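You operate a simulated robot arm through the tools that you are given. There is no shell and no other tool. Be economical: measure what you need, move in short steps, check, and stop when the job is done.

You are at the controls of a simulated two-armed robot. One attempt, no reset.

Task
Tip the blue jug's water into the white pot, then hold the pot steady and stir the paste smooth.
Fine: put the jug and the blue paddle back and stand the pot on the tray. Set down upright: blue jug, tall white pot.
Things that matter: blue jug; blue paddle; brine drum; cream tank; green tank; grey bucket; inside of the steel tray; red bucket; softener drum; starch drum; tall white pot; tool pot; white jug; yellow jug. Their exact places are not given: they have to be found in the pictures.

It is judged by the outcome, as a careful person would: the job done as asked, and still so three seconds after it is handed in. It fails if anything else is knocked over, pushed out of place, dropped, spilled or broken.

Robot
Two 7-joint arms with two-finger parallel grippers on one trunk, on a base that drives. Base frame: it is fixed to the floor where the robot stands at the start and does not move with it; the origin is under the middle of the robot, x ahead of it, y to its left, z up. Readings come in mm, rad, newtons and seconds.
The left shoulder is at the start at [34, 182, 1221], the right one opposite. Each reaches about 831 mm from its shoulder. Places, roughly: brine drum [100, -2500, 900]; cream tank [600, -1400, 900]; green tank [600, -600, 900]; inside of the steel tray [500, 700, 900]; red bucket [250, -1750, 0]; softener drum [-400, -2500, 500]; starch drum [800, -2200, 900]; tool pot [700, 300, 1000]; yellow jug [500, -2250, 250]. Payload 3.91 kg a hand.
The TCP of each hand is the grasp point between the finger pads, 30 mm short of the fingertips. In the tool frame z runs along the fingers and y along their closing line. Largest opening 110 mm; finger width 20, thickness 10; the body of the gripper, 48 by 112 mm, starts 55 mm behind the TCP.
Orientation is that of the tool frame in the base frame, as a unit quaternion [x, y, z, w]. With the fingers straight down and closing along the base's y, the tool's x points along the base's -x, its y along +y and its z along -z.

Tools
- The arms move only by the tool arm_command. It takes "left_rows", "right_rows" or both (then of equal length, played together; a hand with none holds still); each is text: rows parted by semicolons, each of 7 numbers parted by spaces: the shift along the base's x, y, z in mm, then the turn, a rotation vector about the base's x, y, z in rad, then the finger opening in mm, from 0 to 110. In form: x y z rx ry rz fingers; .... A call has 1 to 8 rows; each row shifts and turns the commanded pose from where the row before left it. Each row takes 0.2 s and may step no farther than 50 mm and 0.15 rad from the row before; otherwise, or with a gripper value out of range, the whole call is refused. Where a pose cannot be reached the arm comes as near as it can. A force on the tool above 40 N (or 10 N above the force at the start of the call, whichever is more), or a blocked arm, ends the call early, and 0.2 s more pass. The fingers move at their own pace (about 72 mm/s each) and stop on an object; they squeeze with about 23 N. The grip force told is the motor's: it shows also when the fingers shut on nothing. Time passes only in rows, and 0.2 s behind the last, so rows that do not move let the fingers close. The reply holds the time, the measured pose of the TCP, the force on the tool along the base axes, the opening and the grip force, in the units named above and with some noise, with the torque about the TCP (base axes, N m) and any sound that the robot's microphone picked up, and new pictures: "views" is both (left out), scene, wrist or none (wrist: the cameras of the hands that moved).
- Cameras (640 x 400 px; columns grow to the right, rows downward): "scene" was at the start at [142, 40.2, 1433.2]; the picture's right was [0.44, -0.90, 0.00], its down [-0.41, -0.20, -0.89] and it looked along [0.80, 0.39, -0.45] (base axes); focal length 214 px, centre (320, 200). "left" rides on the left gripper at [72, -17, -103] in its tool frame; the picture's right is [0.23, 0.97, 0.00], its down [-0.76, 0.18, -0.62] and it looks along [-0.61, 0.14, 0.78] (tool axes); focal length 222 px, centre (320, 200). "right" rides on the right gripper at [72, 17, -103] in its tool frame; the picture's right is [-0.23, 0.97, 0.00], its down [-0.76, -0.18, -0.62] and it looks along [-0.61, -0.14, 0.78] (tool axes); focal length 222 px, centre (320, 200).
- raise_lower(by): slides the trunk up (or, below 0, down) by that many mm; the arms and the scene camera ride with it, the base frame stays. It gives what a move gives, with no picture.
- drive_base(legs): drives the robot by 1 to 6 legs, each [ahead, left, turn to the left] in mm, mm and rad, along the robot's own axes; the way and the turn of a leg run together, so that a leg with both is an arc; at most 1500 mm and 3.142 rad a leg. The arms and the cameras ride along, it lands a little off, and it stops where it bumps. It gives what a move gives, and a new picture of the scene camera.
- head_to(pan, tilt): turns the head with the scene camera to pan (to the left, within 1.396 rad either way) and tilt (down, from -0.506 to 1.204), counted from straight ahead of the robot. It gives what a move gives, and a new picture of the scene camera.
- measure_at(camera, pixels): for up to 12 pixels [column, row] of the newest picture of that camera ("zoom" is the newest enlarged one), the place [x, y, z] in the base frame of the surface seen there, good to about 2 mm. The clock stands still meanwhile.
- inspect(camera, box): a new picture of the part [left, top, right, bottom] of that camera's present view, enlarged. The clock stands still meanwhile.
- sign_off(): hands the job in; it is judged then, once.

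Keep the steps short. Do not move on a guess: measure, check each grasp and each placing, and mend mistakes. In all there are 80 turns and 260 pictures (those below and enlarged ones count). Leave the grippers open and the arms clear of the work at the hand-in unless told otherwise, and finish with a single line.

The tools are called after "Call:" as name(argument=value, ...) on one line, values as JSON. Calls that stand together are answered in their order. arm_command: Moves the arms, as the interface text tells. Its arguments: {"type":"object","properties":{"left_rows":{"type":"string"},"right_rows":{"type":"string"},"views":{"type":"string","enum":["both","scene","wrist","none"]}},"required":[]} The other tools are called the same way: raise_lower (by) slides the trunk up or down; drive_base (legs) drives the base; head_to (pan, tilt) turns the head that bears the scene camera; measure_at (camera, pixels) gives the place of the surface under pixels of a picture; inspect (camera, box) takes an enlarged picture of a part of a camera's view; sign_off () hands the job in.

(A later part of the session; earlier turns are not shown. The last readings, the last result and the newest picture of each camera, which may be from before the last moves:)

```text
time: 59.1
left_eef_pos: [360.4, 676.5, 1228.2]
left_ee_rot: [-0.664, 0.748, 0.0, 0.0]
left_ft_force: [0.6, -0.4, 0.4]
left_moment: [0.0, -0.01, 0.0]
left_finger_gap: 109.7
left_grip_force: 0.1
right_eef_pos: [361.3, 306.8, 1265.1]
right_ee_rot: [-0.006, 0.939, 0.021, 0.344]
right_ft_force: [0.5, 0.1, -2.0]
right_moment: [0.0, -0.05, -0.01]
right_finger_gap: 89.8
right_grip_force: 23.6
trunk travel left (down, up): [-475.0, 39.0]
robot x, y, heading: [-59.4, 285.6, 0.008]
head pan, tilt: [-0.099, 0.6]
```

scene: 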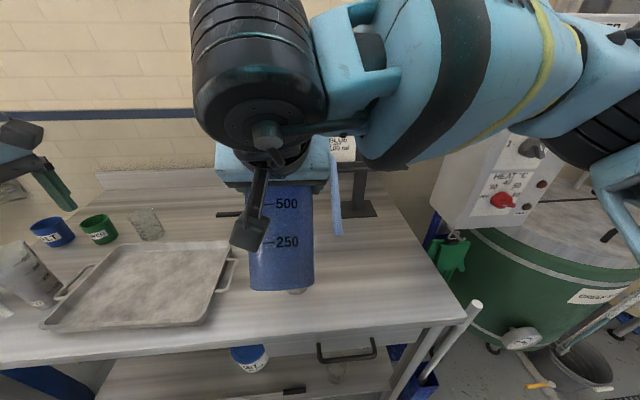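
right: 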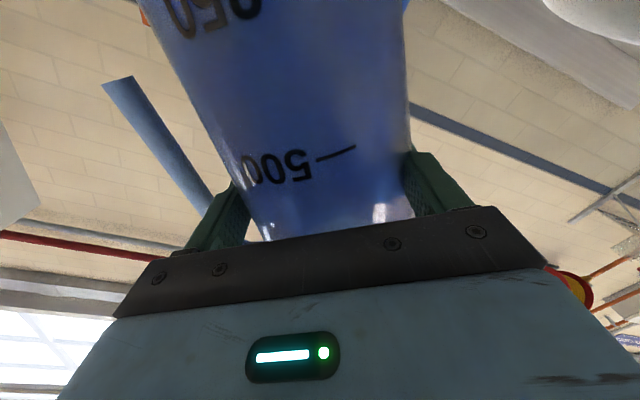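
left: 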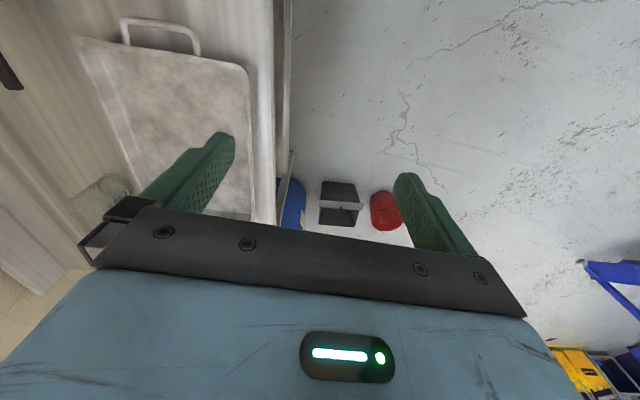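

The lip is now in front of the pot axis. I'll lower and tilt to about 1.45 rad, still just before the water runs.

Call:
arm_command(right_rows="0 -1 -40 0 0.145 0 60;0 -1 -40 0 0.145 0 60;0 -1 -38 0 0 0 60;2 0 2 0 0.07 0 60;2 0 3 0 0.07 0 60;2 0 3 0 0.07 0 60;0 0 0 0 0 0 60", views="scene")

Call:
inspect(camera="scene", box=[200, 140, 400, 320])

```text
time: 60.7
left_eef_pos: [359.4, 677.5, 1228.3]
left_ee_rot: [-0.663, 0.748, 0.0, -0.001]
left_ft_force: [-0.2, 0.1, -0.3]
left_moment: [0.01, -0.01, -0.01]
left_finger_gap: 110.0
left_grip_force: 0.0
right_eef_pos: [368.8, 304.2, 1153.3]
right_ee_rot: [-0.001, 0.995, 0.023, 0.1]
right_ft_force: [0.1, 0.1, -2.6]
right_moment: [0.01, -0.04, 0.05]
right_finger_gap: 89.7
right_grip_force: 23.6
trunk travel left (down, up): [-475.0, 39.0]
robot x, y, heading: [-56.1, 286.6, 0.007]
head pan, tilt: [-0.099, 0.6]
```

scene: 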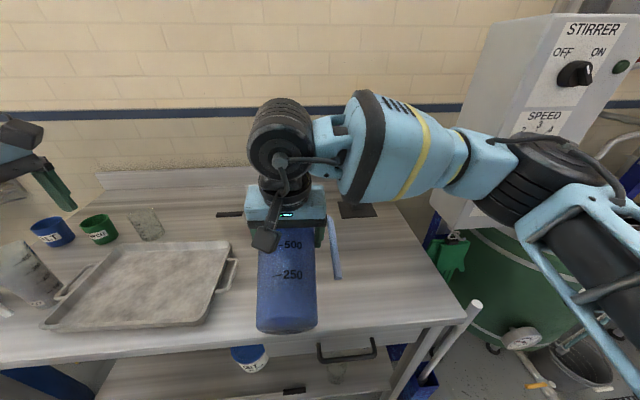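

```text
2.22 times, centred on (300, 230) of scene
```

zoom: 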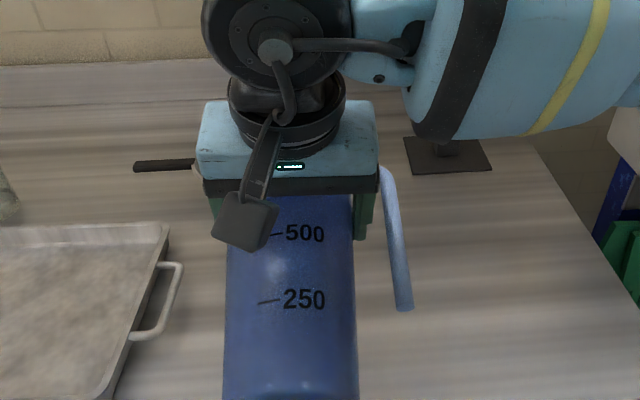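

Call:
inspect(camera="right", box=[0, 0, 640, 400])

Call:
inspect(camera="left", box=[0, 0, 640, 400])

```text
1.00 times, centred on (320, 200) of right (not enlarged: the box is as wide or as high as the picture)
```

zoom: 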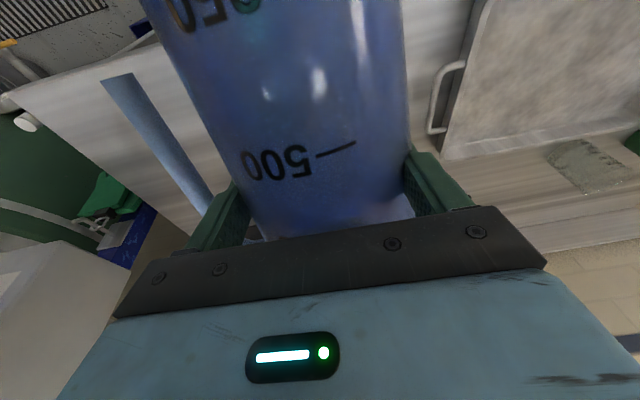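

```text
1.00 times, centred on (320, 200) of left (not enlarged: the box is as wide or as high as the picture)
```

zoom: 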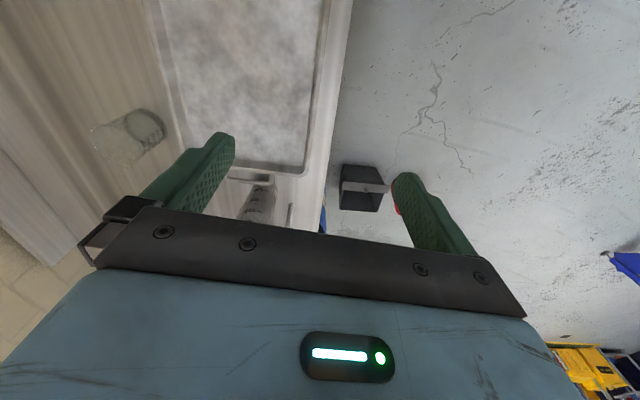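

The jug hasn't moved in the grip and the lip is computed at (447, 306, 1123), over the pot's middle. I'll pour slowly to about 1.9 rad.

Call:
arm_command(right_rows="2.5 0 3.5 0 0.066 0 60;2.5 0 3.5 0 0.066 0 60;2.5 0 3.5 0 0.066 0 60;3 0 3.5 0 0.066 0 60;3 0 3.5 0 0.066 0 60;3 0 3.5 0 0.066 0 60;3 0 3.5 0 0.066 0 60;3 0 3.5 0 0.066 0 60", views="scene")

Call:
inspect(camera="scene", box=[200, 140, 400, 320])

```text
time: 62.5
left_eef_pos: [359.1, 677.5, 1229.4]
left_ee_rot: [-0.664, 0.747, 0.001, 0.0]
left_ft_force: [0.0, -0.8, 0.3]
left_moment: [0.03, 0.0, 0.02]
left_finger_gap: 110.1
left_grip_force: 0.0
right_eef_pos: [392.8, 306.2, 1182.3]
right_ee_rot: [0.006, 0.986, 0.021, -0.163]
right_ft_force: [0.9, 0.3, -1.0]
right_moment: [-0.01, -0.04, 0.0]
right_finger_gap: 89.4
right_grip_force: 22.6
trunk travel left (down, up): [-475.0, 39.0]
robot x, y, heading: [-58.1, 281.2, 0.012]
head pan, tilt: [-0.099, 0.6]
```

scene: 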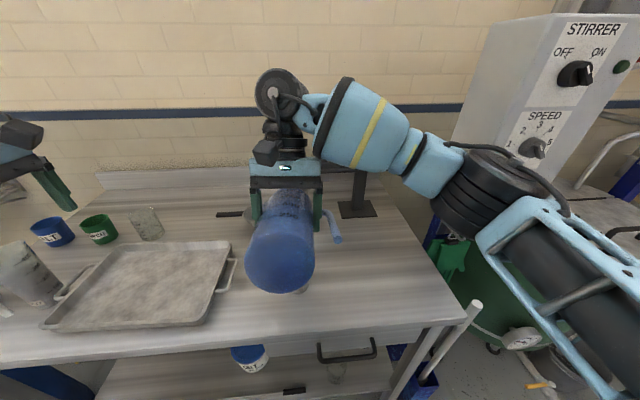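

```text
2.22 times, centred on (300, 230) of scene
```

zoom: 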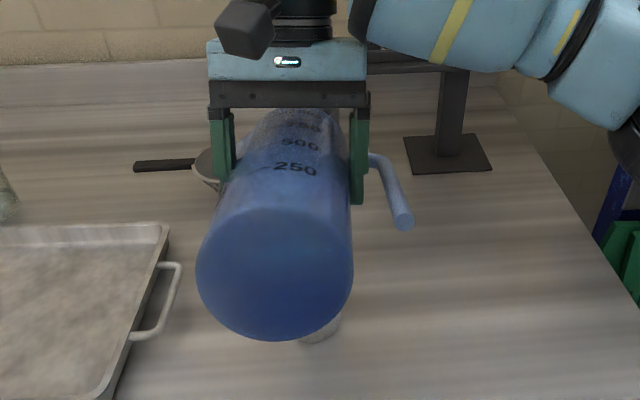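

The tilt is about 1.9 rad with no puddle visible, and the hand force dropped. I'll tilt slightly more and hold to drain.

Call:
arm_command(right_rows="4 0 4 0 0.07 0 60;4 0 4 0 0.07 0 60;0 0 0 0 0 0 60;0 0 0 0 0 0 60;0 0 0 0 0 0 60;0 0 0 0 0 0 60;0 0 0 0 0 0 60;0 0 0 0 0 0 60", views="none")

Call:
arm_command(right_rows="-3 0 5 0 -0.145 0 60;-3 0 5 0 -0.145 0 60;-3 0 5 0 -0.145 0 60;-3 0 5 0 -0.145 0 60;-3 0 5 0 -0.145 0 60;-10 0 10 0 -0.145 0 60;-15 0 10 0 -0.145 0 60;-15 0 10 0 -0.145 0 60", views="scene")

```text
time: 64.3
left_eef_pos: [359.5, 676.6, 1227.4]
left_ee_rot: [-0.663, 0.748, 0.0, 0.0]
left_ft_force: [0.0, -0.2, -0.5]
left_moment: [-0.01, 0.0, -0.02]
left_finger_gap: 110.0
left_grip_force: 0.1
right_eef_pos: [399.3, 304.1, 1190.3]
right_ee_rot: [0.006, 0.973, 0.022, -0.231]
right_ft_force: [-0.3, 0.0, -0.9]
right_moment: [-0.02, -0.04, 0.02]
right_finger_gap: 89.8
right_grip_force: 22.4
trunk travel left (down, up): [-475.0, 39.0]
robot x, y, heading: [-60.2, 277.7, 0.014]
head pan, tilt: [-0.099, 0.6]
```

```text
time: 66.1
left_eef_pos: [359.7, 675.2, 1228.6]
left_ee_rot: [-0.664, 0.748, -0.001, 0.001]
left_ft_force: [-0.2, 0.3, -0.3]
left_moment: [-0.01, -0.02, 0.04]
left_finger_gap: 109.9
left_grip_force: 0.1
right_eef_pos: [344.2, 305.3, 1245.0]
right_ee_rot: [-0.006, 0.94, 0.021, 0.341]
right_ft_force: [0.2, -0.6, -0.4]
right_moment: [0.0, -0.04, 0.0]
right_finger_gap: 89.6
right_grip_force: 23.2
trunk travel left (down, up): [-475.0, 39.0]
robot x, y, heading: [-61.4, 283.5, 0.01]
head pan, tilt: [-0.099, 0.6]
```

scene: 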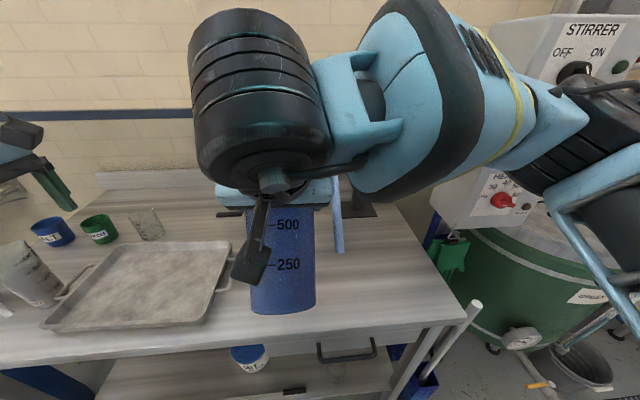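

Poured. To return the jug, I'll drive to the spot from which I grasped it, then straighten and extend.

Call:
drive_base(legs=[[-120, 0, 0], [0, -150, 0]])

Call:
arm_command(right_rows="40 -10 0 0 -0.145 0 60;40 -12 0 0 -0.145 0 60;40 -12 0 0 -0.145 -0.05 60;40 -12 0 0 -0.145 -0.05 60;40 -12 0 0 -0.145 -0.05 60;40 -12 0 0 -0.14 0 60;40 -12 0 0 0 0 60;30 -10 0 0 0 0 60", views="scene")

Call:
inspect(camera="scene", box=[150, 80, 400, 300])

```text
time: 68.8
left_eef_pos: [242.8, 525.8, 1228.7]
left_ee_rot: [-0.665, 0.747, 0.0, 0.0]
left_ft_force: [-0.2, 0.1, 0.2]
left_moment: [0.01, -0.02, -0.01]
left_finger_gap: 110.0
left_grip_force: 0.1
right_eef_pos: [225.9, 154.6, 1245.0]
right_ee_rot: [-0.007, 0.94, 0.022, 0.34]
right_ft_force: [-1.1, 0.0, -0.6]
right_moment: [0.0, -0.04, 0.02]
right_finger_gap: 89.7
right_grip_force: 22.9
trunk travel left (down, up): [-475.0, 39.0]
robot x, y, heading: [-175.4, 128.9, 0.008]
head pan, tilt: [-0.099, 0.6]
```

scene: 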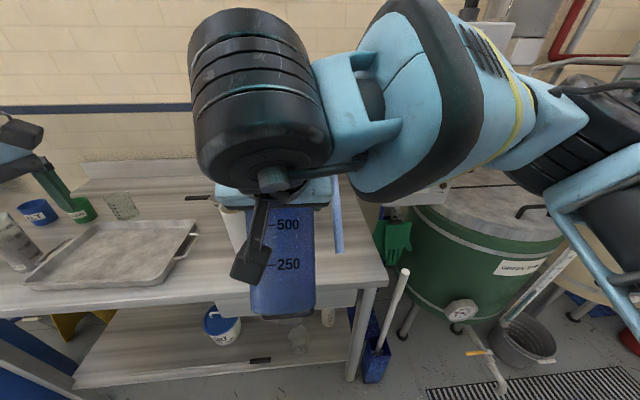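

```text
refused: row 3 steps farther than a row can; nothing moved
```

```text
1.82 times, centred on (275, 190) of scene
```

zoom: 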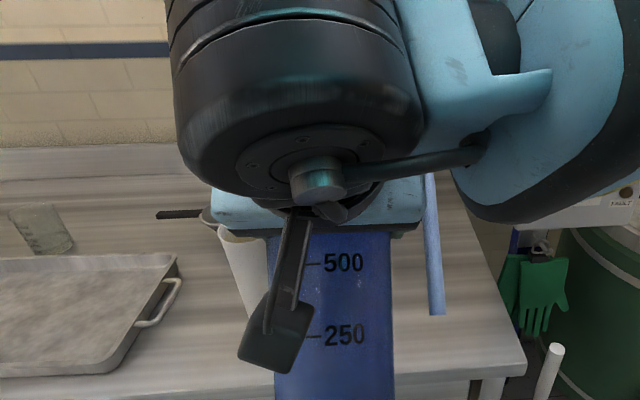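

Call:
arm_command(right_rows="40 -10 0 0 0 0 60;40 -12 0 0 0 0 60;40 -12 0 0 -0.146 0 60;40 -12 0 0 -0.146 0 60;40 -12 0 0 -0.146 0 60;40 -12 0 0 -0.146 0 60;40 -12 0 0 -0.146 0 60;35 -11 0 0 -0.146 0 60", views="scene")

Call:
inspect(camera="scene", box=[180, 80, 400, 280])

```text
time: 70.7
left_eef_pos: [237.1, 531.1, 1228.9]
left_ee_rot: [-0.665, 0.747, -0.003, 0.001]
left_ft_force: [-0.6, 0.7, -0.9]
left_moment: [-0.08, -0.04, -0.02]
left_finger_gap: 110.1
left_grip_force: 0.0
right_eef_pos: [537.4, 69.5, 1246.7]
right_ee_rot: [-0.017, 0.707, 0.018, 0.707]
right_ft_force: [1.0, -2.6, -5.1]
right_moment: [-0.02, -0.29, 0.16]
right_finger_gap: 89.8
right_grip_force: 23.2
trunk travel left (down, up): [-475.0, 39.0]
robot x, y, heading: [-173.8, 130.0, 0.01]
head pan, tilt: [-0.099, 0.6]
```

scene: 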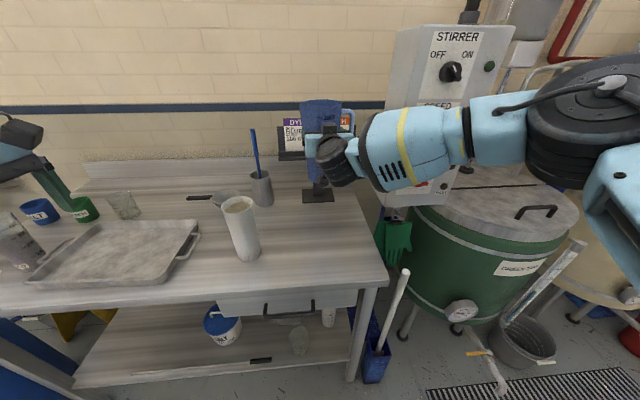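

```text
2.00 times, centred on (290, 180) of scene
```

zoom: 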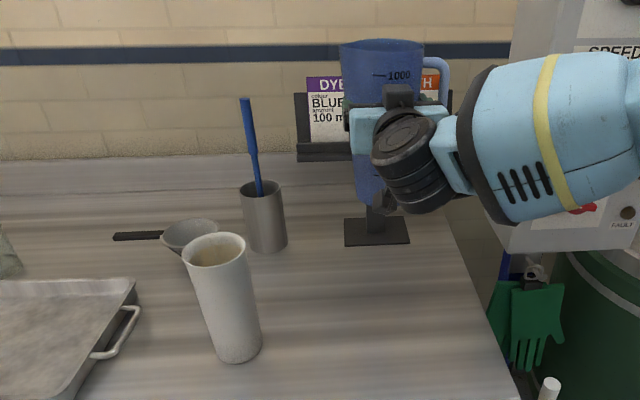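

The jug is level and the table is clean. I'll lower it to just above home (545, 61).

Call:
arm_command(right_rows="3 -8 -40 0 0 0 60;1 -1 -45 0 0 0 60;0 0 -45 0 0 0 60;0 0 -45 0 0 0 60;0 0 -20 0 0 0 60;0 0 0 0 0 0 60", views="both")

```text
time: 72.0
left_eef_pos: [241.6, 526.4, 1229.3]
left_ee_rot: [-0.665, 0.747, 0.0, 0.0]
left_ft_force: [0.4, 0.3, -0.1]
left_moment: [0.01, 0.0, 0.01]
left_finger_gap: 110.1
left_grip_force: 0.1
right_eef_pos: [543.2, 116.9, 1096.4]
right_ee_rot: [-0.011, 0.71, 0.013, 0.704]
right_ft_force: [0.1, 0.2, -1.0]
right_moment: [0.0, 0.02, -0.01]
right_finger_gap: 90.0
right_grip_force: 22.6
right hand out of reach, approached as far as the arm can: row 2, 3, 4, 5
trunk travel left (down, up): [-475.0, 39.0]
robot x, y, heading: [-176.2, 131.1, 0.004]
head pan, tilt: [-0.099, 0.6]
```

scene: 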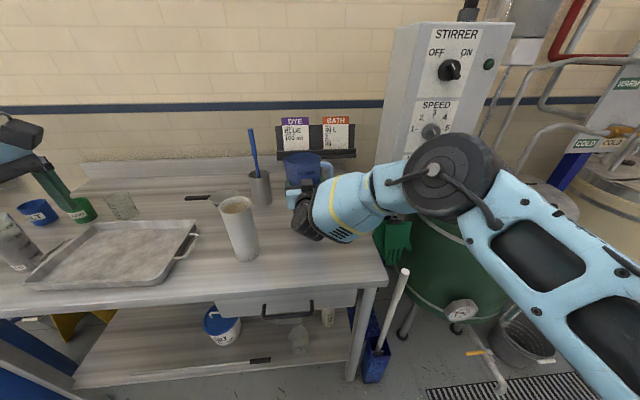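
right: 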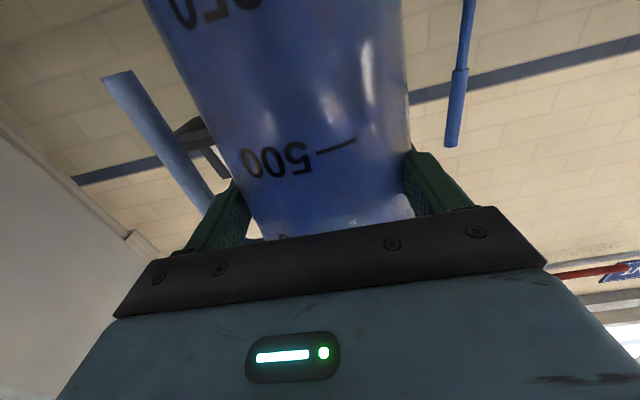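

The arm needs the -18° yaw it had at the grasp, so I'll yaw right and then shift to y=61.

Call:
arm_command(right_rows="0 0 10 0 0 -0.12 60;0 0 0 0 0 -0.12 60;0 0 0 0 0 -0.12 60;0 -19 0 0 0 0 60;0 -19 0 0 0 0 60;0 -19 0 0 0 0 60;0 0 -20 0 0 0 60;0 0 0 0 0 0 60", views="none")

```text
time: 73.8
left_eef_pos: [240.5, 525.6, 1229.2]
left_ee_rot: [-0.664, 0.748, 0.0, 0.0]
left_ft_force: [-0.5, -0.4, 0.8]
left_moment: [0.0, 0.01, -0.01]
left_finger_gap: 109.7
left_grip_force: 0.0
right_eef_pos: [543.5, 60.6, 1084.8]
right_ee_rot: [0.112, 0.698, -0.111, 0.699]
right_ft_force: [0.1, 0.1, -1.1]
right_moment: [0.03, 0.0, -0.02]
right_finger_gap: 89.9
right_grip_force: 22.7
trunk travel left (down, up): [-475.0, 39.0]
robot x, y, heading: [-171.9, 127.6, 0.008]
head pan, tilt: [-0.099, 0.6]
```

Call:
arm_command(right_rows="-2 1 -20 0 0 0 60;0 0 -15 0 0 0 60;0 0 -6 0 0 0 60;0 0 -4 0 0 0 60;0 0 -3 0 0 0 60;0 0 0 0 0 0 60", views="scene")

Call:
inspect(camera="scene", box=[260, 130, 380, 250])

```text
time: 75.2
left_eef_pos: [241.4, 526.0, 1229.2]
left_ee_rot: [-0.665, 0.747, -0.001, 0.001]
left_ft_force: [0.0, -0.5, 0.0]
left_moment: [0.02, 0.02, 0.01]
left_finger_gap: 110.1
left_grip_force: 0.1
right_eef_pos: [541.3, 60.6, 1039.5]
right_ee_rot: [0.112, 0.696, -0.11, 0.7]
right_ft_force: [0.5, 0.5, 7.2]
right_moment: [-0.2, 0.17, -0.03]
right_finger_gap: 89.9
right_grip_force: 23.0
trunk travel left (down, up): [-475.0, 39.0]
robot x, y, heading: [-176.6, 131.1, 0.007]
head pan, tilt: [-0.099, 0.6]
```

scene: 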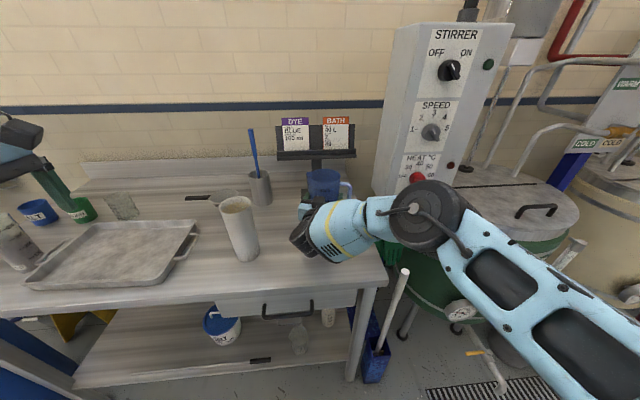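

```text
3.33 times, centred on (320, 190) of scene
```

zoom: 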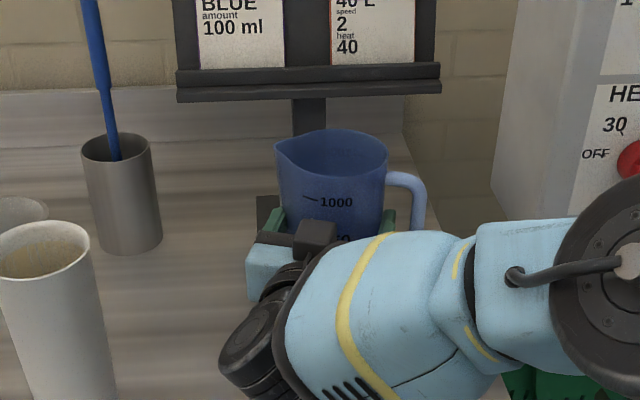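

It's on the table at home. I'll open to 100 mm (short of the handle) and back out along the tool axis.

Call:
arm_command(right_rows="0 0 0 0 0 0 100;0 0 0 0 0 0 100;-19 6.2 0 0 0 0 100;-28.5 9.3 0 0 0 0 100;-28.5 9.3 0 0 0 0 100;-28.5 9.3 0 0 0 0 100;-28.5 9.3 0 0 0 0 100;0 0 0 0 0 0 100", views="scene")

Call:
inspect(camera="scene", box=[180, 120, 380, 280])

```text
time: 77.0
left_eef_pos: [242.7, 526.2, 1227.9]
left_ee_rot: [-0.664, 0.747, 0.0, 0.0]
left_ft_force: [0.9, 1.6, -0.1]
left_moment: [-0.02, 0.03, 0.01]
left_finger_gap: 109.9
left_grip_force: 0.0
right_eef_pos: [407.2, 101.9, 1035.8]
right_ee_rot: [0.11, 0.698, -0.11, 0.698]
right_ft_force: [-0.1, -1.1, 0.2]
right_moment: [-0.02, -0.01, 0.01]
right_finger_gap: 99.9
right_grip_force: 0.0
trunk travel left (down, up): [-475.0, 39.0]
robot x, y, heading: [-175.3, 133.0, 0.009]
head pan, tilt: [-0.099, 0.6]
```

scene: 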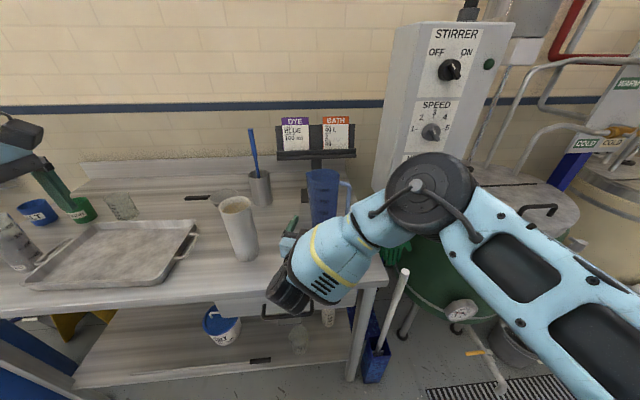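

```text
2.50 times, centred on (280, 200) of scene
```

zoom: 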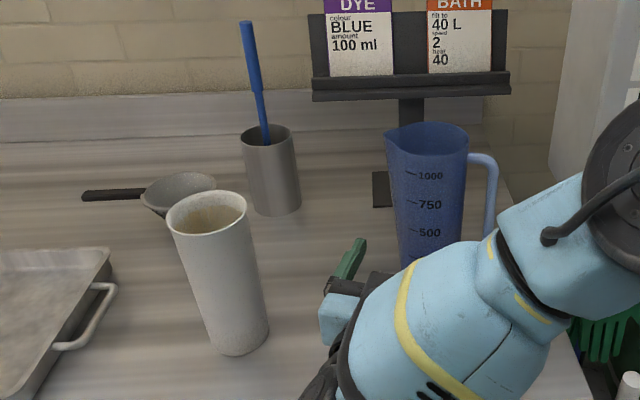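

The jug is standing back home. Plan for stirring: the right hand fetches the paddle with a pitched-down tool (keeping the wrist above the pot), then the left hand holds the pot while the right stirs. I'll raise and pitch the right hand and measure the paddle.

Call:
measure_at(camera="zoom", pixels=[[245, 24], [247, 40], [251, 60], [256, 84], [260, 105], [265, 130], [243, 60], [262, 60], [243, 135], [292, 135], [268, 126], [270, 210]])

Call:
arm_command(right_rows="-10 0 30 0 0 0 100;0 0 40 0 0 0.1 100;0 0 40 0 0 0.1 100;0 0 40 0 0 0.1 100;0 0 40 0 0.14 0 80;0 0 20 0 0.14 0 60;0 0 0 0 0.14 0 50;0 0 0 0 0.14 0 50", views="none")

Call:
drive_base(legs=[[190, 160, 0]])

```text
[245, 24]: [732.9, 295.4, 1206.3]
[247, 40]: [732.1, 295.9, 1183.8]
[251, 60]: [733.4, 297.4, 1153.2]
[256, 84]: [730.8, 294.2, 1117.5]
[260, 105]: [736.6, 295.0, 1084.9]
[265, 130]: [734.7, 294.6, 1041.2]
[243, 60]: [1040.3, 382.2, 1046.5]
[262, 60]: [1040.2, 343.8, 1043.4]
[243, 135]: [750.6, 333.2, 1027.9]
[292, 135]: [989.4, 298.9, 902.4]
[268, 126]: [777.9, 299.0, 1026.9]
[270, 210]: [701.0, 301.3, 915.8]
```

```text
time: 78.8
left_eef_pos: [243.2, 526.5, 1227.4]
left_ee_rot: [-0.665, 0.747, -0.001, 0.0]
left_ft_force: [-0.1, -0.2, 0.0]
left_moment: [0.01, -0.03, 0.0]
left_finger_gap: 110.3
left_grip_force: 0.0
right_eef_pos: [396.8, 103.8, 1245.5]
right_ee_rot: [0.003, 0.876, -0.004, 0.483]
right_ft_force: [0.3, 0.1, 0.3]
right_moment: [0.0, 0.02, 0.0]
right_finger_gap: 50.0
right_grip_force: 0.1
trunk travel left (down, up): [-475.0, 39.0]
robot x, y, heading: [-175.9, 133.4, 0.008]
head pan, tilt: [-0.099, 0.6]
```

```text
time: 80.9
left_eef_pos: [431.8, 685.8, 1229.1]
left_ee_rot: [-0.664, 0.748, 0.0, -0.001]
left_ft_force: [0.8, 0.0, 0.1]
left_moment: [-0.02, 0.04, -0.01]
left_finger_gap: 110.0
left_grip_force: 0.1
right_eef_pos: [586.6, 263.4, 1247.3]
right_ee_rot: [0.005, 0.875, -0.005, 0.484]
right_ft_force: [0.2, 0.6, -0.7]
right_moment: [-0.02, 0.01, -0.01]
right_finger_gap: 50.1
right_grip_force: 0.1
trunk travel left (down, up): [-475.0, 39.0]
robot x, y, heading: [12.8, 288.4, 0.008]
head pan, tilt: [-0.099, 0.6]
```

scene: 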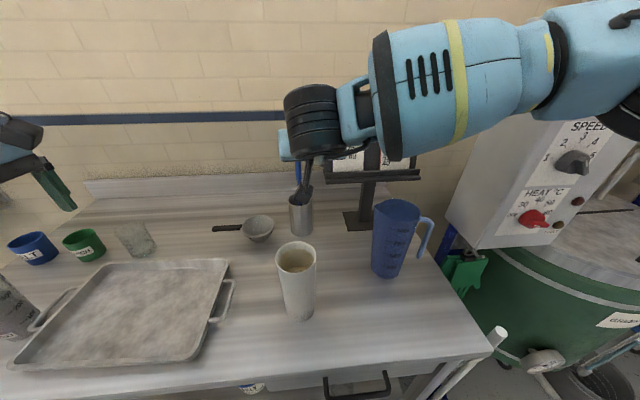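

The stick stands vertical at about (739, 295), top z 1206, with a thick grip from 1110 up. I'll align the right hand in y, lower it, and then approach.

Call:
arm_command(right_rows="15 11 -27 0 0 0 50;20 11 -27 0 0 0 50;20 10 -28 0 0 0 50;0 0 0 0 0 0 50", views="both")

Call:
measure_at(camera="right", pixels=[[320, 180], [320, 150], [310, 170]])

```text
time: 81.9
left_eef_pos: [430.3, 686.7, 1229.0]
left_ee_rot: [-0.664, 0.748, -0.001, 0.001]
left_ft_force: [-0.7, 0.0, 1.1]
left_moment: [0.02, 0.0, 0.0]
left_finger_gap: 110.0
left_grip_force: 0.0
right_eef_pos: [639.6, 296.1, 1165.7]
right_ee_rot: [0.005, 0.875, -0.006, 0.484]
right_ft_force: [0.0, -0.8, 0.1]
right_moment: [-0.02, 0.01, 0.01]
right_finger_gap: 50.2
right_grip_force: 0.1
trunk travel left (down, up): [-475.0, 39.0]
robot x, y, heading: [13.9, 289.8, 0.009]
head pan, tilt: [-0.099, 0.6]
```

scene: 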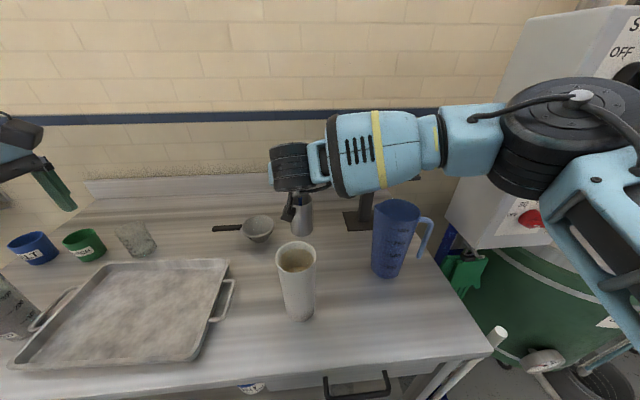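
right: 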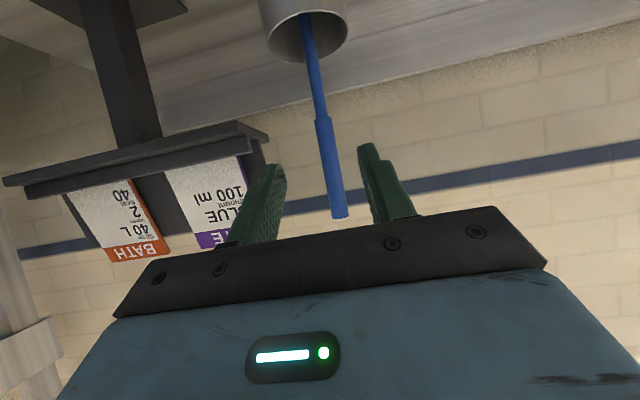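

```text
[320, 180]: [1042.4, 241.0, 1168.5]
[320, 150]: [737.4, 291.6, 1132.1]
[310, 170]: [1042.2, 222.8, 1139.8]
```

The stick sits between the fingers. I'll advance 101 mm and close.

Call:
arm_command(right_rows="26 -1 0 0 0 0 50;25 -1 0 0 0 0 50;25 -1 0 0 0 0 50;25 0 0 0 0 0 50;0 0 0 0 0 0 50;0 0 0 0 0 0 0;0 0 0 0 0 0 0;0 0 0 0 0 0 0", views="wrist")

```text
time: 83.7
left_eef_pos: [431.4, 686.9, 1228.6]
left_ee_rot: [-0.664, 0.748, -0.001, 0.0]
left_ft_force: [0.6, 0.1, 0.0]
left_moment: [0.01, -0.04, 0.02]
left_finger_gap: 109.9
left_grip_force: 0.1
right_eef_pos: [742.0, 293.3, 1163.2]
right_ee_rot: [0.005, 0.875, -0.006, 0.484]
right_ft_force: [0.6, 0.9, 0.5]
right_moment: [0.13, 0.0, 0.03]
right_finger_gap: 16.9
right_grip_force: 23.5
trunk travel left (down, up): [-475.0, 39.0]
robot x, y, heading: [16.5, 294.7, 0.009]
head pan, tilt: [-0.099, 0.6]
```

right: 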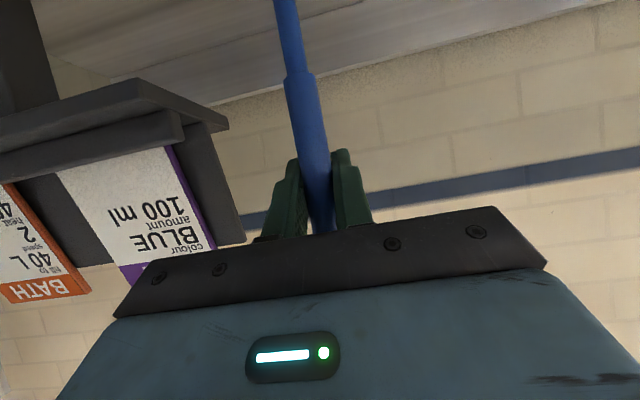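

The paddle is gripped (16.9 mm). I'll lift it straight up, first with the trunk and then the arm.

Call:
raise_lower(by=38)

Call:
arm_command(right_rows="0 0 20 0 0 0 0;0 0 20 0 0 0 0;0 0 20 0 0 0 0;0 0 20 0 0 0 0;0 0 20 0 0 0 0;0 0 15 0 0 0 0;0 0 0 0 0 0 0", views="scene")

Call:
inspect(camera="scene", box=[220, 80, 420, 320])

```text
time: 84.5
left_eef_pos: [433.3, 687.4, 1264.9]
left_ee_rot: [-0.664, 0.747, 0.001, -0.001]
left_ft_force: [-0.1, 0.1, -1.4]
left_moment: [0.01, 0.0, -0.03]
left_finger_gap: 110.1
left_grip_force: 0.1
right_eef_pos: [744.0, 292.3, 1200.5]
right_ee_rot: [0.004, 0.876, -0.006, 0.483]
right_ft_force: [0.2, -0.3, -1.2]
right_moment: [0.0, -0.02, 0.03]
right_finger_gap: 17.3
right_grip_force: 23.4
trunk travel left (down, up): [-513.0, 1.0]
robot x, y, heading: [13.7, 294.3, 0.008]
head pan, tilt: [-0.099, 0.6]
```

```text
time: 86.1
left_eef_pos: [431.3, 686.5, 1265.9]
left_ee_rot: [-0.664, 0.747, 0.001, 0.0]
left_ft_force: [0.5, 0.1, -0.1]
left_moment: [-0.01, -0.01, -0.03]
left_finger_gap: 109.9
left_grip_force: 0.1
right_eef_pos: [741.7, 293.0, 1317.4]
right_ee_rot: [0.005, 0.875, -0.006, 0.484]
right_ft_force: [0.2, -0.5, -0.9]
right_moment: [0.0, -0.01, -0.01]
right_finger_gap: 17.1
right_grip_force: 23.0
trunk travel left (down, up): [-513.0, 1.0]
robot x, y, heading: [15.8, 292.2, 0.008]
head pan, tilt: [-0.099, 0.6]
```

scene: 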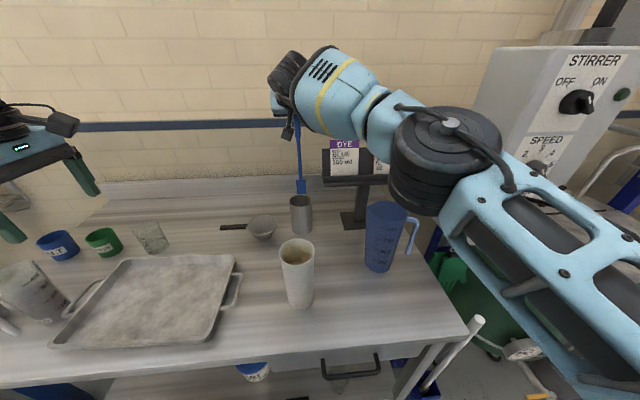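

```text
1.67 times, centred on (320, 200) of scene
```

zoom: 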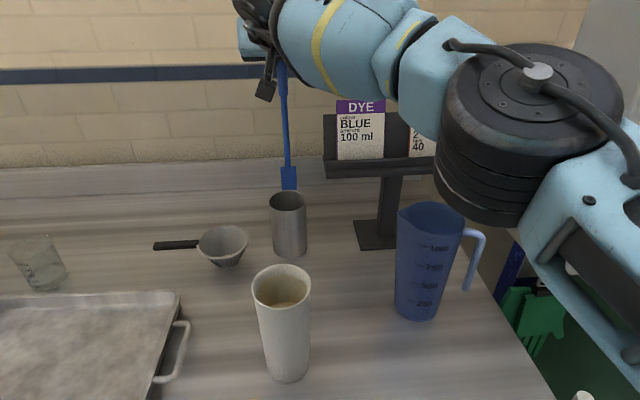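

The blade is clear of the tool pot. I'll measure its tip.

Call:
measure_at(camera="zoom", pixels=[[289, 186], [283, 186], [295, 186], [288, 170], [285, 120], [288, 194], [280, 300], [268, 285]])

```text
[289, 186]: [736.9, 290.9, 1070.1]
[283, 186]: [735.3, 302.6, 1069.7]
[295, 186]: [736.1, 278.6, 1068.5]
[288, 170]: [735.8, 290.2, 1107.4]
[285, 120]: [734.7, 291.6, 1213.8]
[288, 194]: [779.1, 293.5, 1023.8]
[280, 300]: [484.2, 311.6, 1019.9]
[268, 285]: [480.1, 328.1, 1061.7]
```

The tip is 251 mm below the right TCP. I'll drive back so both arms can work at the pot; the paddle stops at x≈540, short of it.

Call:
drive_base(legs=[[-200, 8, 0]])

Call:
arm_command(left_rows="6 -27 -19 0.08 -0.0903 -0.08 110;6 -27 -19 0.08 -0.0903 -0.08 110;6 -27 -19 0.08 -0.0903 -0.08 110;6 -27 -19 0.08 -0.0903 -0.08 110;6 -27 -19 0.08 -0.0903 -0.08 110;6 -27 -19 0.08 -0.0903 -0.08 110;6 -27 -19 0.08 -0.0903 -0.08 110;6 -27 -19 0.08 -0.0903 -0.08 110", right_rows="0 0 6 0 0 0 0;0 0 6 0 0 0 0;0 0 6 0 0 0 0;0 0 6 0 0 0 0;0 0 6 0 0 0 0;0 0 6 0 0 0 0;0 0 6 0 0 0 0;0 0 6 0 0 0 0", views="scene")

```text
time: 87.7
left_eef_pos: [229.5, 692.2, 1265.9]
left_ee_rot: [-0.665, 0.747, 0.001, -0.001]
left_ft_force: [-0.1, -0.7, 0.0]
left_moment: [0.01, 0.01, 0.0]
left_finger_gap: 110.1
left_grip_force: 0.1
right_eef_pos: [541.1, 299.1, 1317.1]
right_ee_rot: [0.005, 0.875, -0.007, 0.483]
right_ft_force: [0.0, 0.3, -0.2]
right_moment: [0.01, 0.01, -0.03]
right_finger_gap: 17.0
right_grip_force: 23.1
trunk travel left (down, up): [-513.0, 1.0]
robot x, y, heading: [-184.9, 295.3, 0.013]
head pan, tilt: [-0.099, 0.6]
```

scene: 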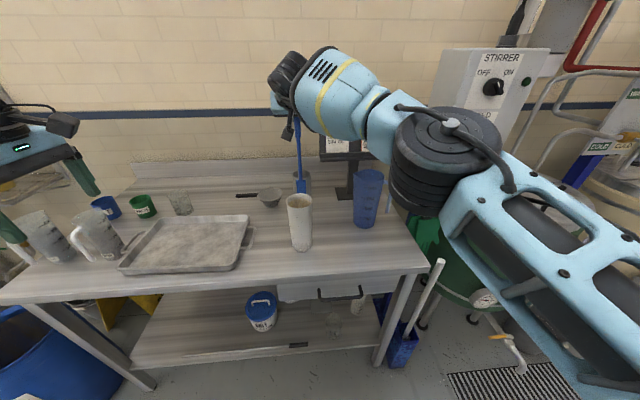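

```text
time: 89.5
left_eef_pos: [276.8, 480.1, 1117.5]
left_ee_rot: [-0.331, 0.826, -0.002, 0.456]
left_ft_force: [0.3, -0.4, -0.1]
left_moment: [0.01, 0.02, 0.02]
left_finger_gap: 110.4
left_grip_force: 0.1
left hand out of reach, approached as far as the arm can: row 8
right_eef_pos: [535.9, 295.7, 1362.6]
right_ee_rot: [0.003, 0.875, -0.004, 0.484]
right_ft_force: [0.0, 0.1, 0.0]
right_moment: [0.03, -0.01, -0.02]
right_finger_gap: 17.1
right_grip_force: 23.2
right hand out of reach, approached as far as the arm can: row 6
trunk travel left (down, up): [-513.0, 1.0]
robot x, y, heading: [-189.2, 297.4, 0.011]
head pan, tilt: [-0.099, 0.6]
```

scene: 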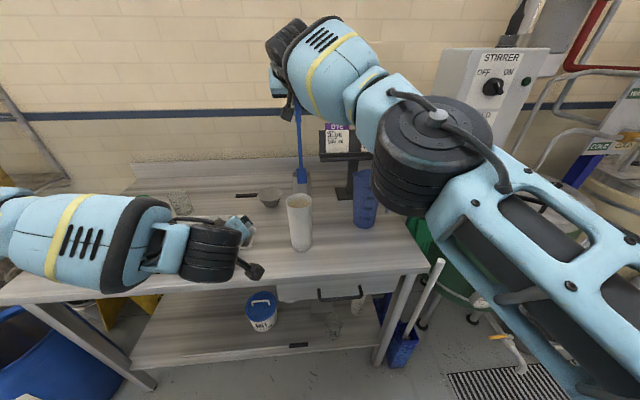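

Next I'll finish levelling the left hand to a horizontal tool (yaw +0.3) and bring it in front of the pot at z≈1005, which keeps its underside camera above the table.

Call:
arm_command(left_rows="8 -35 -18 0.111 -0.0916 -0.0387 110;8 -35 -18 0.111 -0.0916 -0.0387 110;8 -35 -18 0.111 -0.0916 -0.0387 110;8 -35 -18 0.111 -0.0916 -0.0387 110;8 -35 -18 0.111 -0.0916 -0.0387 110;8 -35 -20 0 0 0 110;0 0 0 0 0 0 110", views="both")

```text
time: 91.1
left_eef_pos: [304.6, 521.0, 1146.2]
left_ee_rot: [-0.106, 0.699, 0.106, 0.699]
left_ft_force: [-0.3, 0.1, 0.1]
left_moment: [-0.03, 0.01, 0.0]
left_finger_gap: 110.2
left_grip_force: 0.1
left hand out of reach, approached as far as the arm can: row 1, 2, 3, 4, 5, 6
right_eef_pos: [534.3, 294.2, 1361.4]
right_ee_rot: [0.004, 0.875, -0.006, 0.483]
right_ft_force: [0.4, 0.0, 0.3]
right_moment: [-0.03, 0.0, -0.02]
right_finger_gap: 17.3
right_grip_force: 22.8
trunk travel left (down, up): [-513.0, 1.0]
robot x, y, heading: [-186.4, 296.8, 0.008]
head pan, tilt: [-0.099, 0.6]
```

scene: 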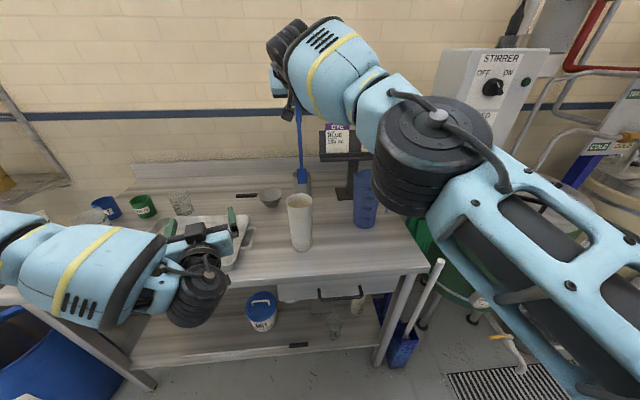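
left: 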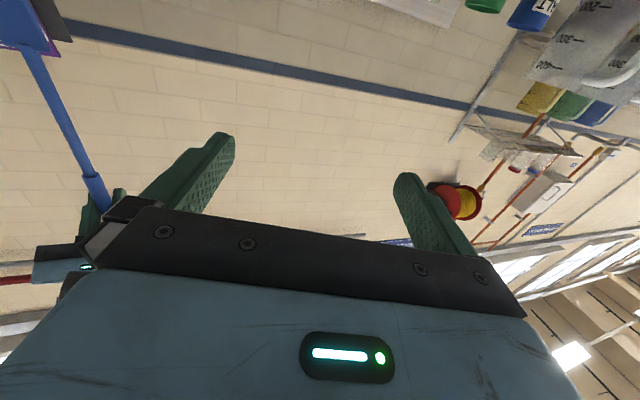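

The orientation is right. Now translate to the pre-grasp point.

Call:
arm_command(left_rows="3 -32 -18 0 0 0 110;3 -32 -18 0 0 0 110;3 -32 -18 0 0 0 110;3 -32 -18 0 0 0 110;3 -32 -18 0 0 0 110;3 -32 -18 0 0 0 110;3 -32 -17 0 0 0 110;3 -32 -16 0 0 0 110", views="scene")

```text
time: 92.9
left_eef_pos: [305.6, 515.9, 1153.4]
left_ee_rot: [-0.106, 0.699, 0.106, 0.699]
left_ft_force: [0.0, -0.1, -0.6]
left_moment: [0.0, 0.01, -0.01]
left_finger_gap: 110.1
left_grip_force: 0.1
left hand out of reach, approached as far as the arm can: row 1, 2, 3, 4, 5, 6, 7, 8
right_eef_pos: [535.3, 293.7, 1362.7]
right_ee_rot: [0.003, 0.875, -0.005, 0.484]
right_ft_force: [0.6, 0.6, -0.4]
right_moment: [-0.01, -0.01, 0.01]
right_finger_gap: 16.9
right_grip_force: 23.0
trunk travel left (down, up): [-513.0, 1.0]
robot x, y, heading: [-187.2, 297.1, 0.009]
head pan, tilt: [-0.099, 0.6]
```

scene: 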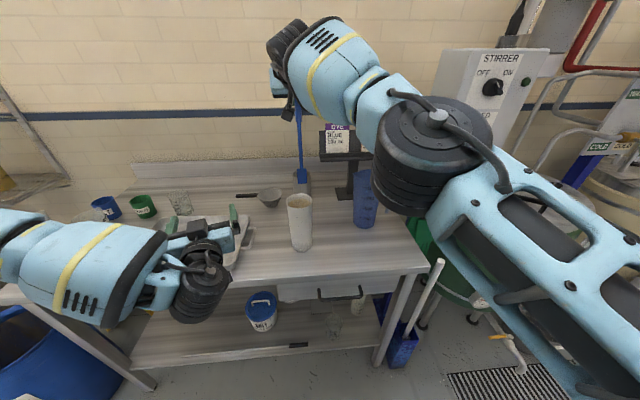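

Yawing outward is the limit here, so I'll point the left hand inward instead (yaw -0.3); the pot is round, so any yaw works.

Call:
arm_command(left_rows="0 0 0 0 0 -0.149 110;0 0 0 0 0 -0.149 110;0 0 0 0 0 -0.149 110;0 0 0 0 0 -0.149 110;5 -42 -25 0 0 0 110;5 -42 -25 0 0 0 110;5 -42 -25 0 0 0 110;5 -42 -25 0 0 0 110", views="scene")

```text
time: 94.7
left_eef_pos: [313.0, 430.7, 1118.4]
left_ee_rot: [0.105, 0.7, -0.104, 0.699]
left_ft_force: [0.7, 0.0, -0.2]
left_moment: [0.02, 0.0, 0.03]
left_finger_gap: 110.2
left_grip_force: 0.1
left hand out of reach, approached as far as the arm can: row 6, 7, 8
right_eef_pos: [536.8, 294.4, 1362.0]
right_ee_rot: [0.004, 0.875, -0.005, 0.485]
right_ft_force: [0.2, -0.1, -0.1]
right_moment: [0.01, -0.03, 0.02]
right_finger_gap: 17.2
right_grip_force: 23.0
trunk travel left (down, up): [-513.0, 1.0]
robot x, y, heading: [-187.4, 298.3, 0.009]
head pan, tilt: [-0.099, 0.6]
```

scene: 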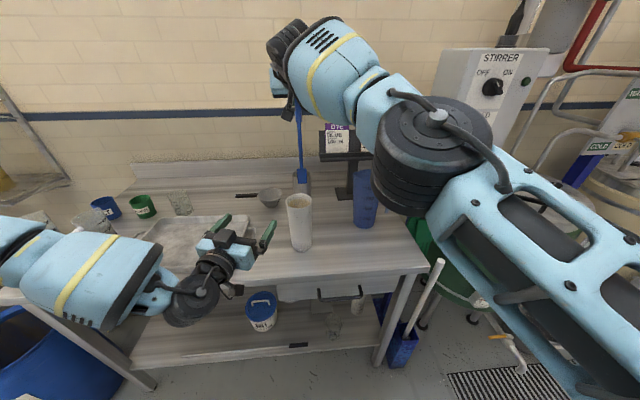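

Inward works better. I'll turn further (yaw ≈ -0.82) and go to the matching pre-grasp point (362, 402, 1005).

Call:
arm_command(left_rows="0 0 0 0 0 -0.13 110;0 0 0 0 0 -0.13 110;0 0 0 0 0 -0.13 110;0 0 0 0 0 -0.13 110;12 -7 -28 0 0 0 110;12 -7 -28 0 0 0 110;12 -7 -28 0 0 0 110;12 -8 -28 0 0 0 110", views="both")

```text
time: 96.5
left_eef_pos: [333.9, 433.8, 1068.2]
left_ee_rot: [0.28, 0.65, -0.281, 0.648]
left_ft_force: [0.0, -0.6, 0.2]
left_moment: [0.01, 0.0, 0.03]
left_finger_gap: 110.3
left_grip_force: 0.1
left hand out of reach, approached as far as the arm can: row 6, 7, 8
right_eef_pos: [535.9, 294.1, 1359.6]
right_ee_rot: [0.004, 0.875, -0.005, 0.484]
right_ft_force: [0.2, 0.1, -0.5]
right_moment: [0.0, -0.03, 0.02]
right_finger_gap: 17.1
right_grip_force: 22.5
trunk travel left (down, up): [-513.0, 1.0]
robot x, y, heading: [-186.2, 298.2, 0.011]
head pan, tilt: [-0.099, 0.6]
```

scene: 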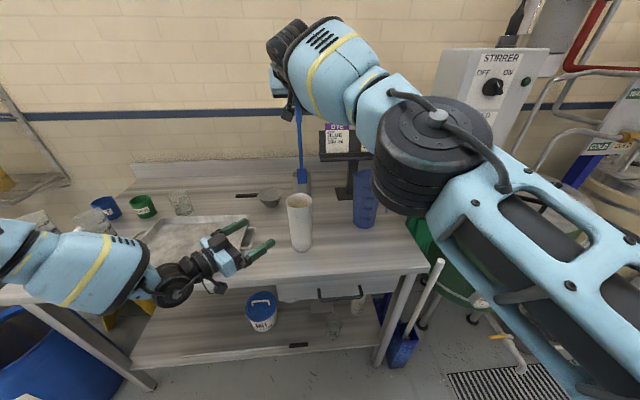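
left: 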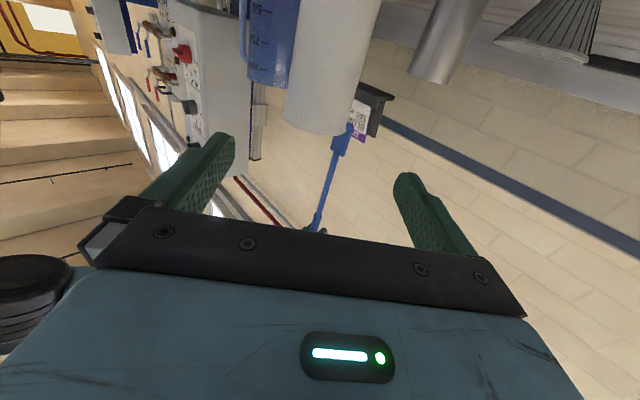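

The left hand is aligned with the pot (lateral error under 2 mm) but can't get lower. I'll lower the trunk 60 mm, then advance 170 mm and close on the pot.

Call:
raise_lower(by=-60)

Call:
arm_command(left_rows="29 -31 0 0 0 0 110;29 -31 0 0 0 0 110;29 -31 0 0 0 0 110;29 -31 0 0 0 0 110;0 0 0 0 0 0 110", views="both")

```text
time: 97.5
left_eef_pos: [332.9, 433.8, 1008.4]
left_ee_rot: [0.281, 0.648, -0.28, 0.65]
left_ft_force: [-0.9, 0.2, -0.1]
left_moment: [0.0, 0.01, 0.01]
left_finger_gap: 110.0
left_grip_force: 0.1
right_eef_pos: [537.2, 297.3, 1304.7]
right_ee_rot: [0.004, 0.875, -0.005, 0.485]
right_ft_force: [-0.6, -0.4, -0.1]
right_moment: [0.0, 0.01, 0.0]
right_finger_gap: 16.9
right_grip_force: 23.0
trunk travel left (down, up): [-453.0, 61.0]
robot x, y, heading: [-184.4, 294.4, 0.012]
head pan, tilt: [-0.099, 0.6]
```

```text
time: 98.7
left_eef_pos: [422.3, 354.4, 1040.4]
left_ee_rot: [0.28, 0.649, -0.281, 0.649]
left_ft_force: [-0.2, 0.6, -0.3]
left_moment: [0.01, -0.01, -0.01]
left_finger_gap: 109.8
left_grip_force: 0.0
left hand out of reach, approached as far as the arm can: row 3, 4
right_eef_pos: [538.5, 297.8, 1304.2]
right_ee_rot: [0.004, 0.875, -0.006, 0.484]
right_ft_force: [-0.4, -0.2, 0.3]
right_moment: [0.01, 0.04, 0.03]
right_finger_gap: 17.2
right_grip_force: 22.8
trunk travel left (down, up): [-453.0, 61.0]
robot x, y, heading: [-185.2, 299.0, 0.011]
head pan, tilt: [-0.099, 0.6]
```

scene: 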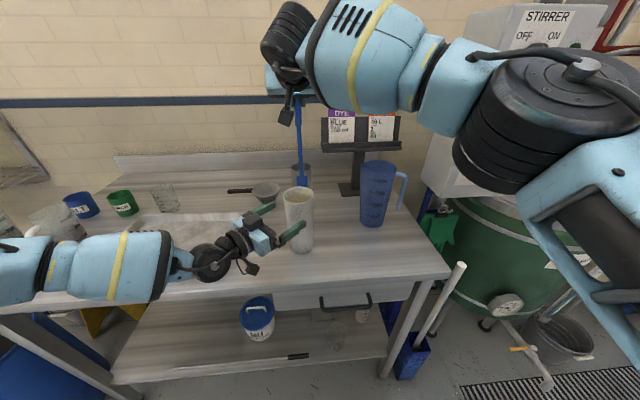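
left: 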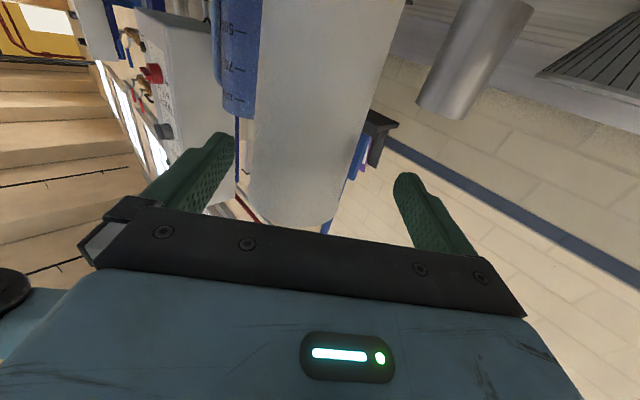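

It's 55 mm short. Driving the base by that vector (29, -47) will bring the left hand exactly around the pot.

Call:
drive_base(legs=[[29, -47, 0]])

Call:
inspect(camera="left", box=[0, 0, 640, 400])

```text
time: 99.8
left_eef_pos: [450.9, 309.2, 1039.3]
left_ee_rot: [0.281, 0.649, -0.281, 0.649]
left_ft_force: [0.4, 1.1, 0.1]
left_moment: [-0.01, -0.01, -0.03]
left_finger_gap: 110.0
left_grip_force: 0.1
right_eef_pos: [566.4, 252.1, 1304.2]
right_ee_rot: [0.004, 0.875, -0.006, 0.484]
right_ft_force: [-1.2, -0.1, -0.4]
right_moment: [-0.06, -0.04, 0.06]
right_finger_gap: 17.0
right_grip_force: 23.2
trunk travel left (down, up): [-453.0, 61.0]
robot x, y, heading: [-158.7, 255.7, 0.008]
head pan, tilt: [-0.099, 0.6]
```

scene: 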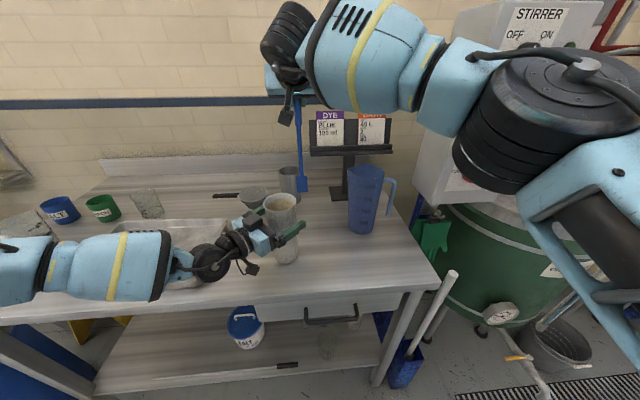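

```text
1.00 times, centred on (320, 200) of left (not enlarged: the box is as wide or as high as the picture)
```

zoom: 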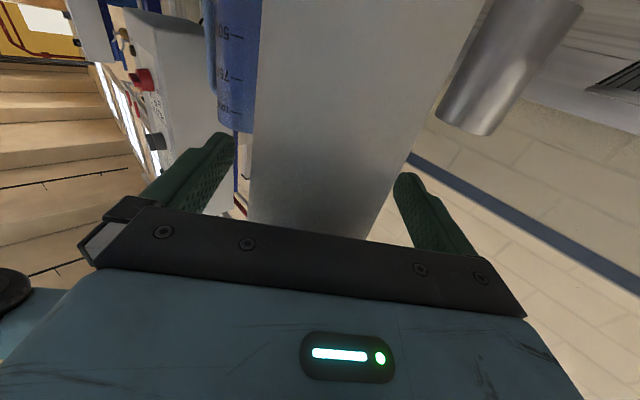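

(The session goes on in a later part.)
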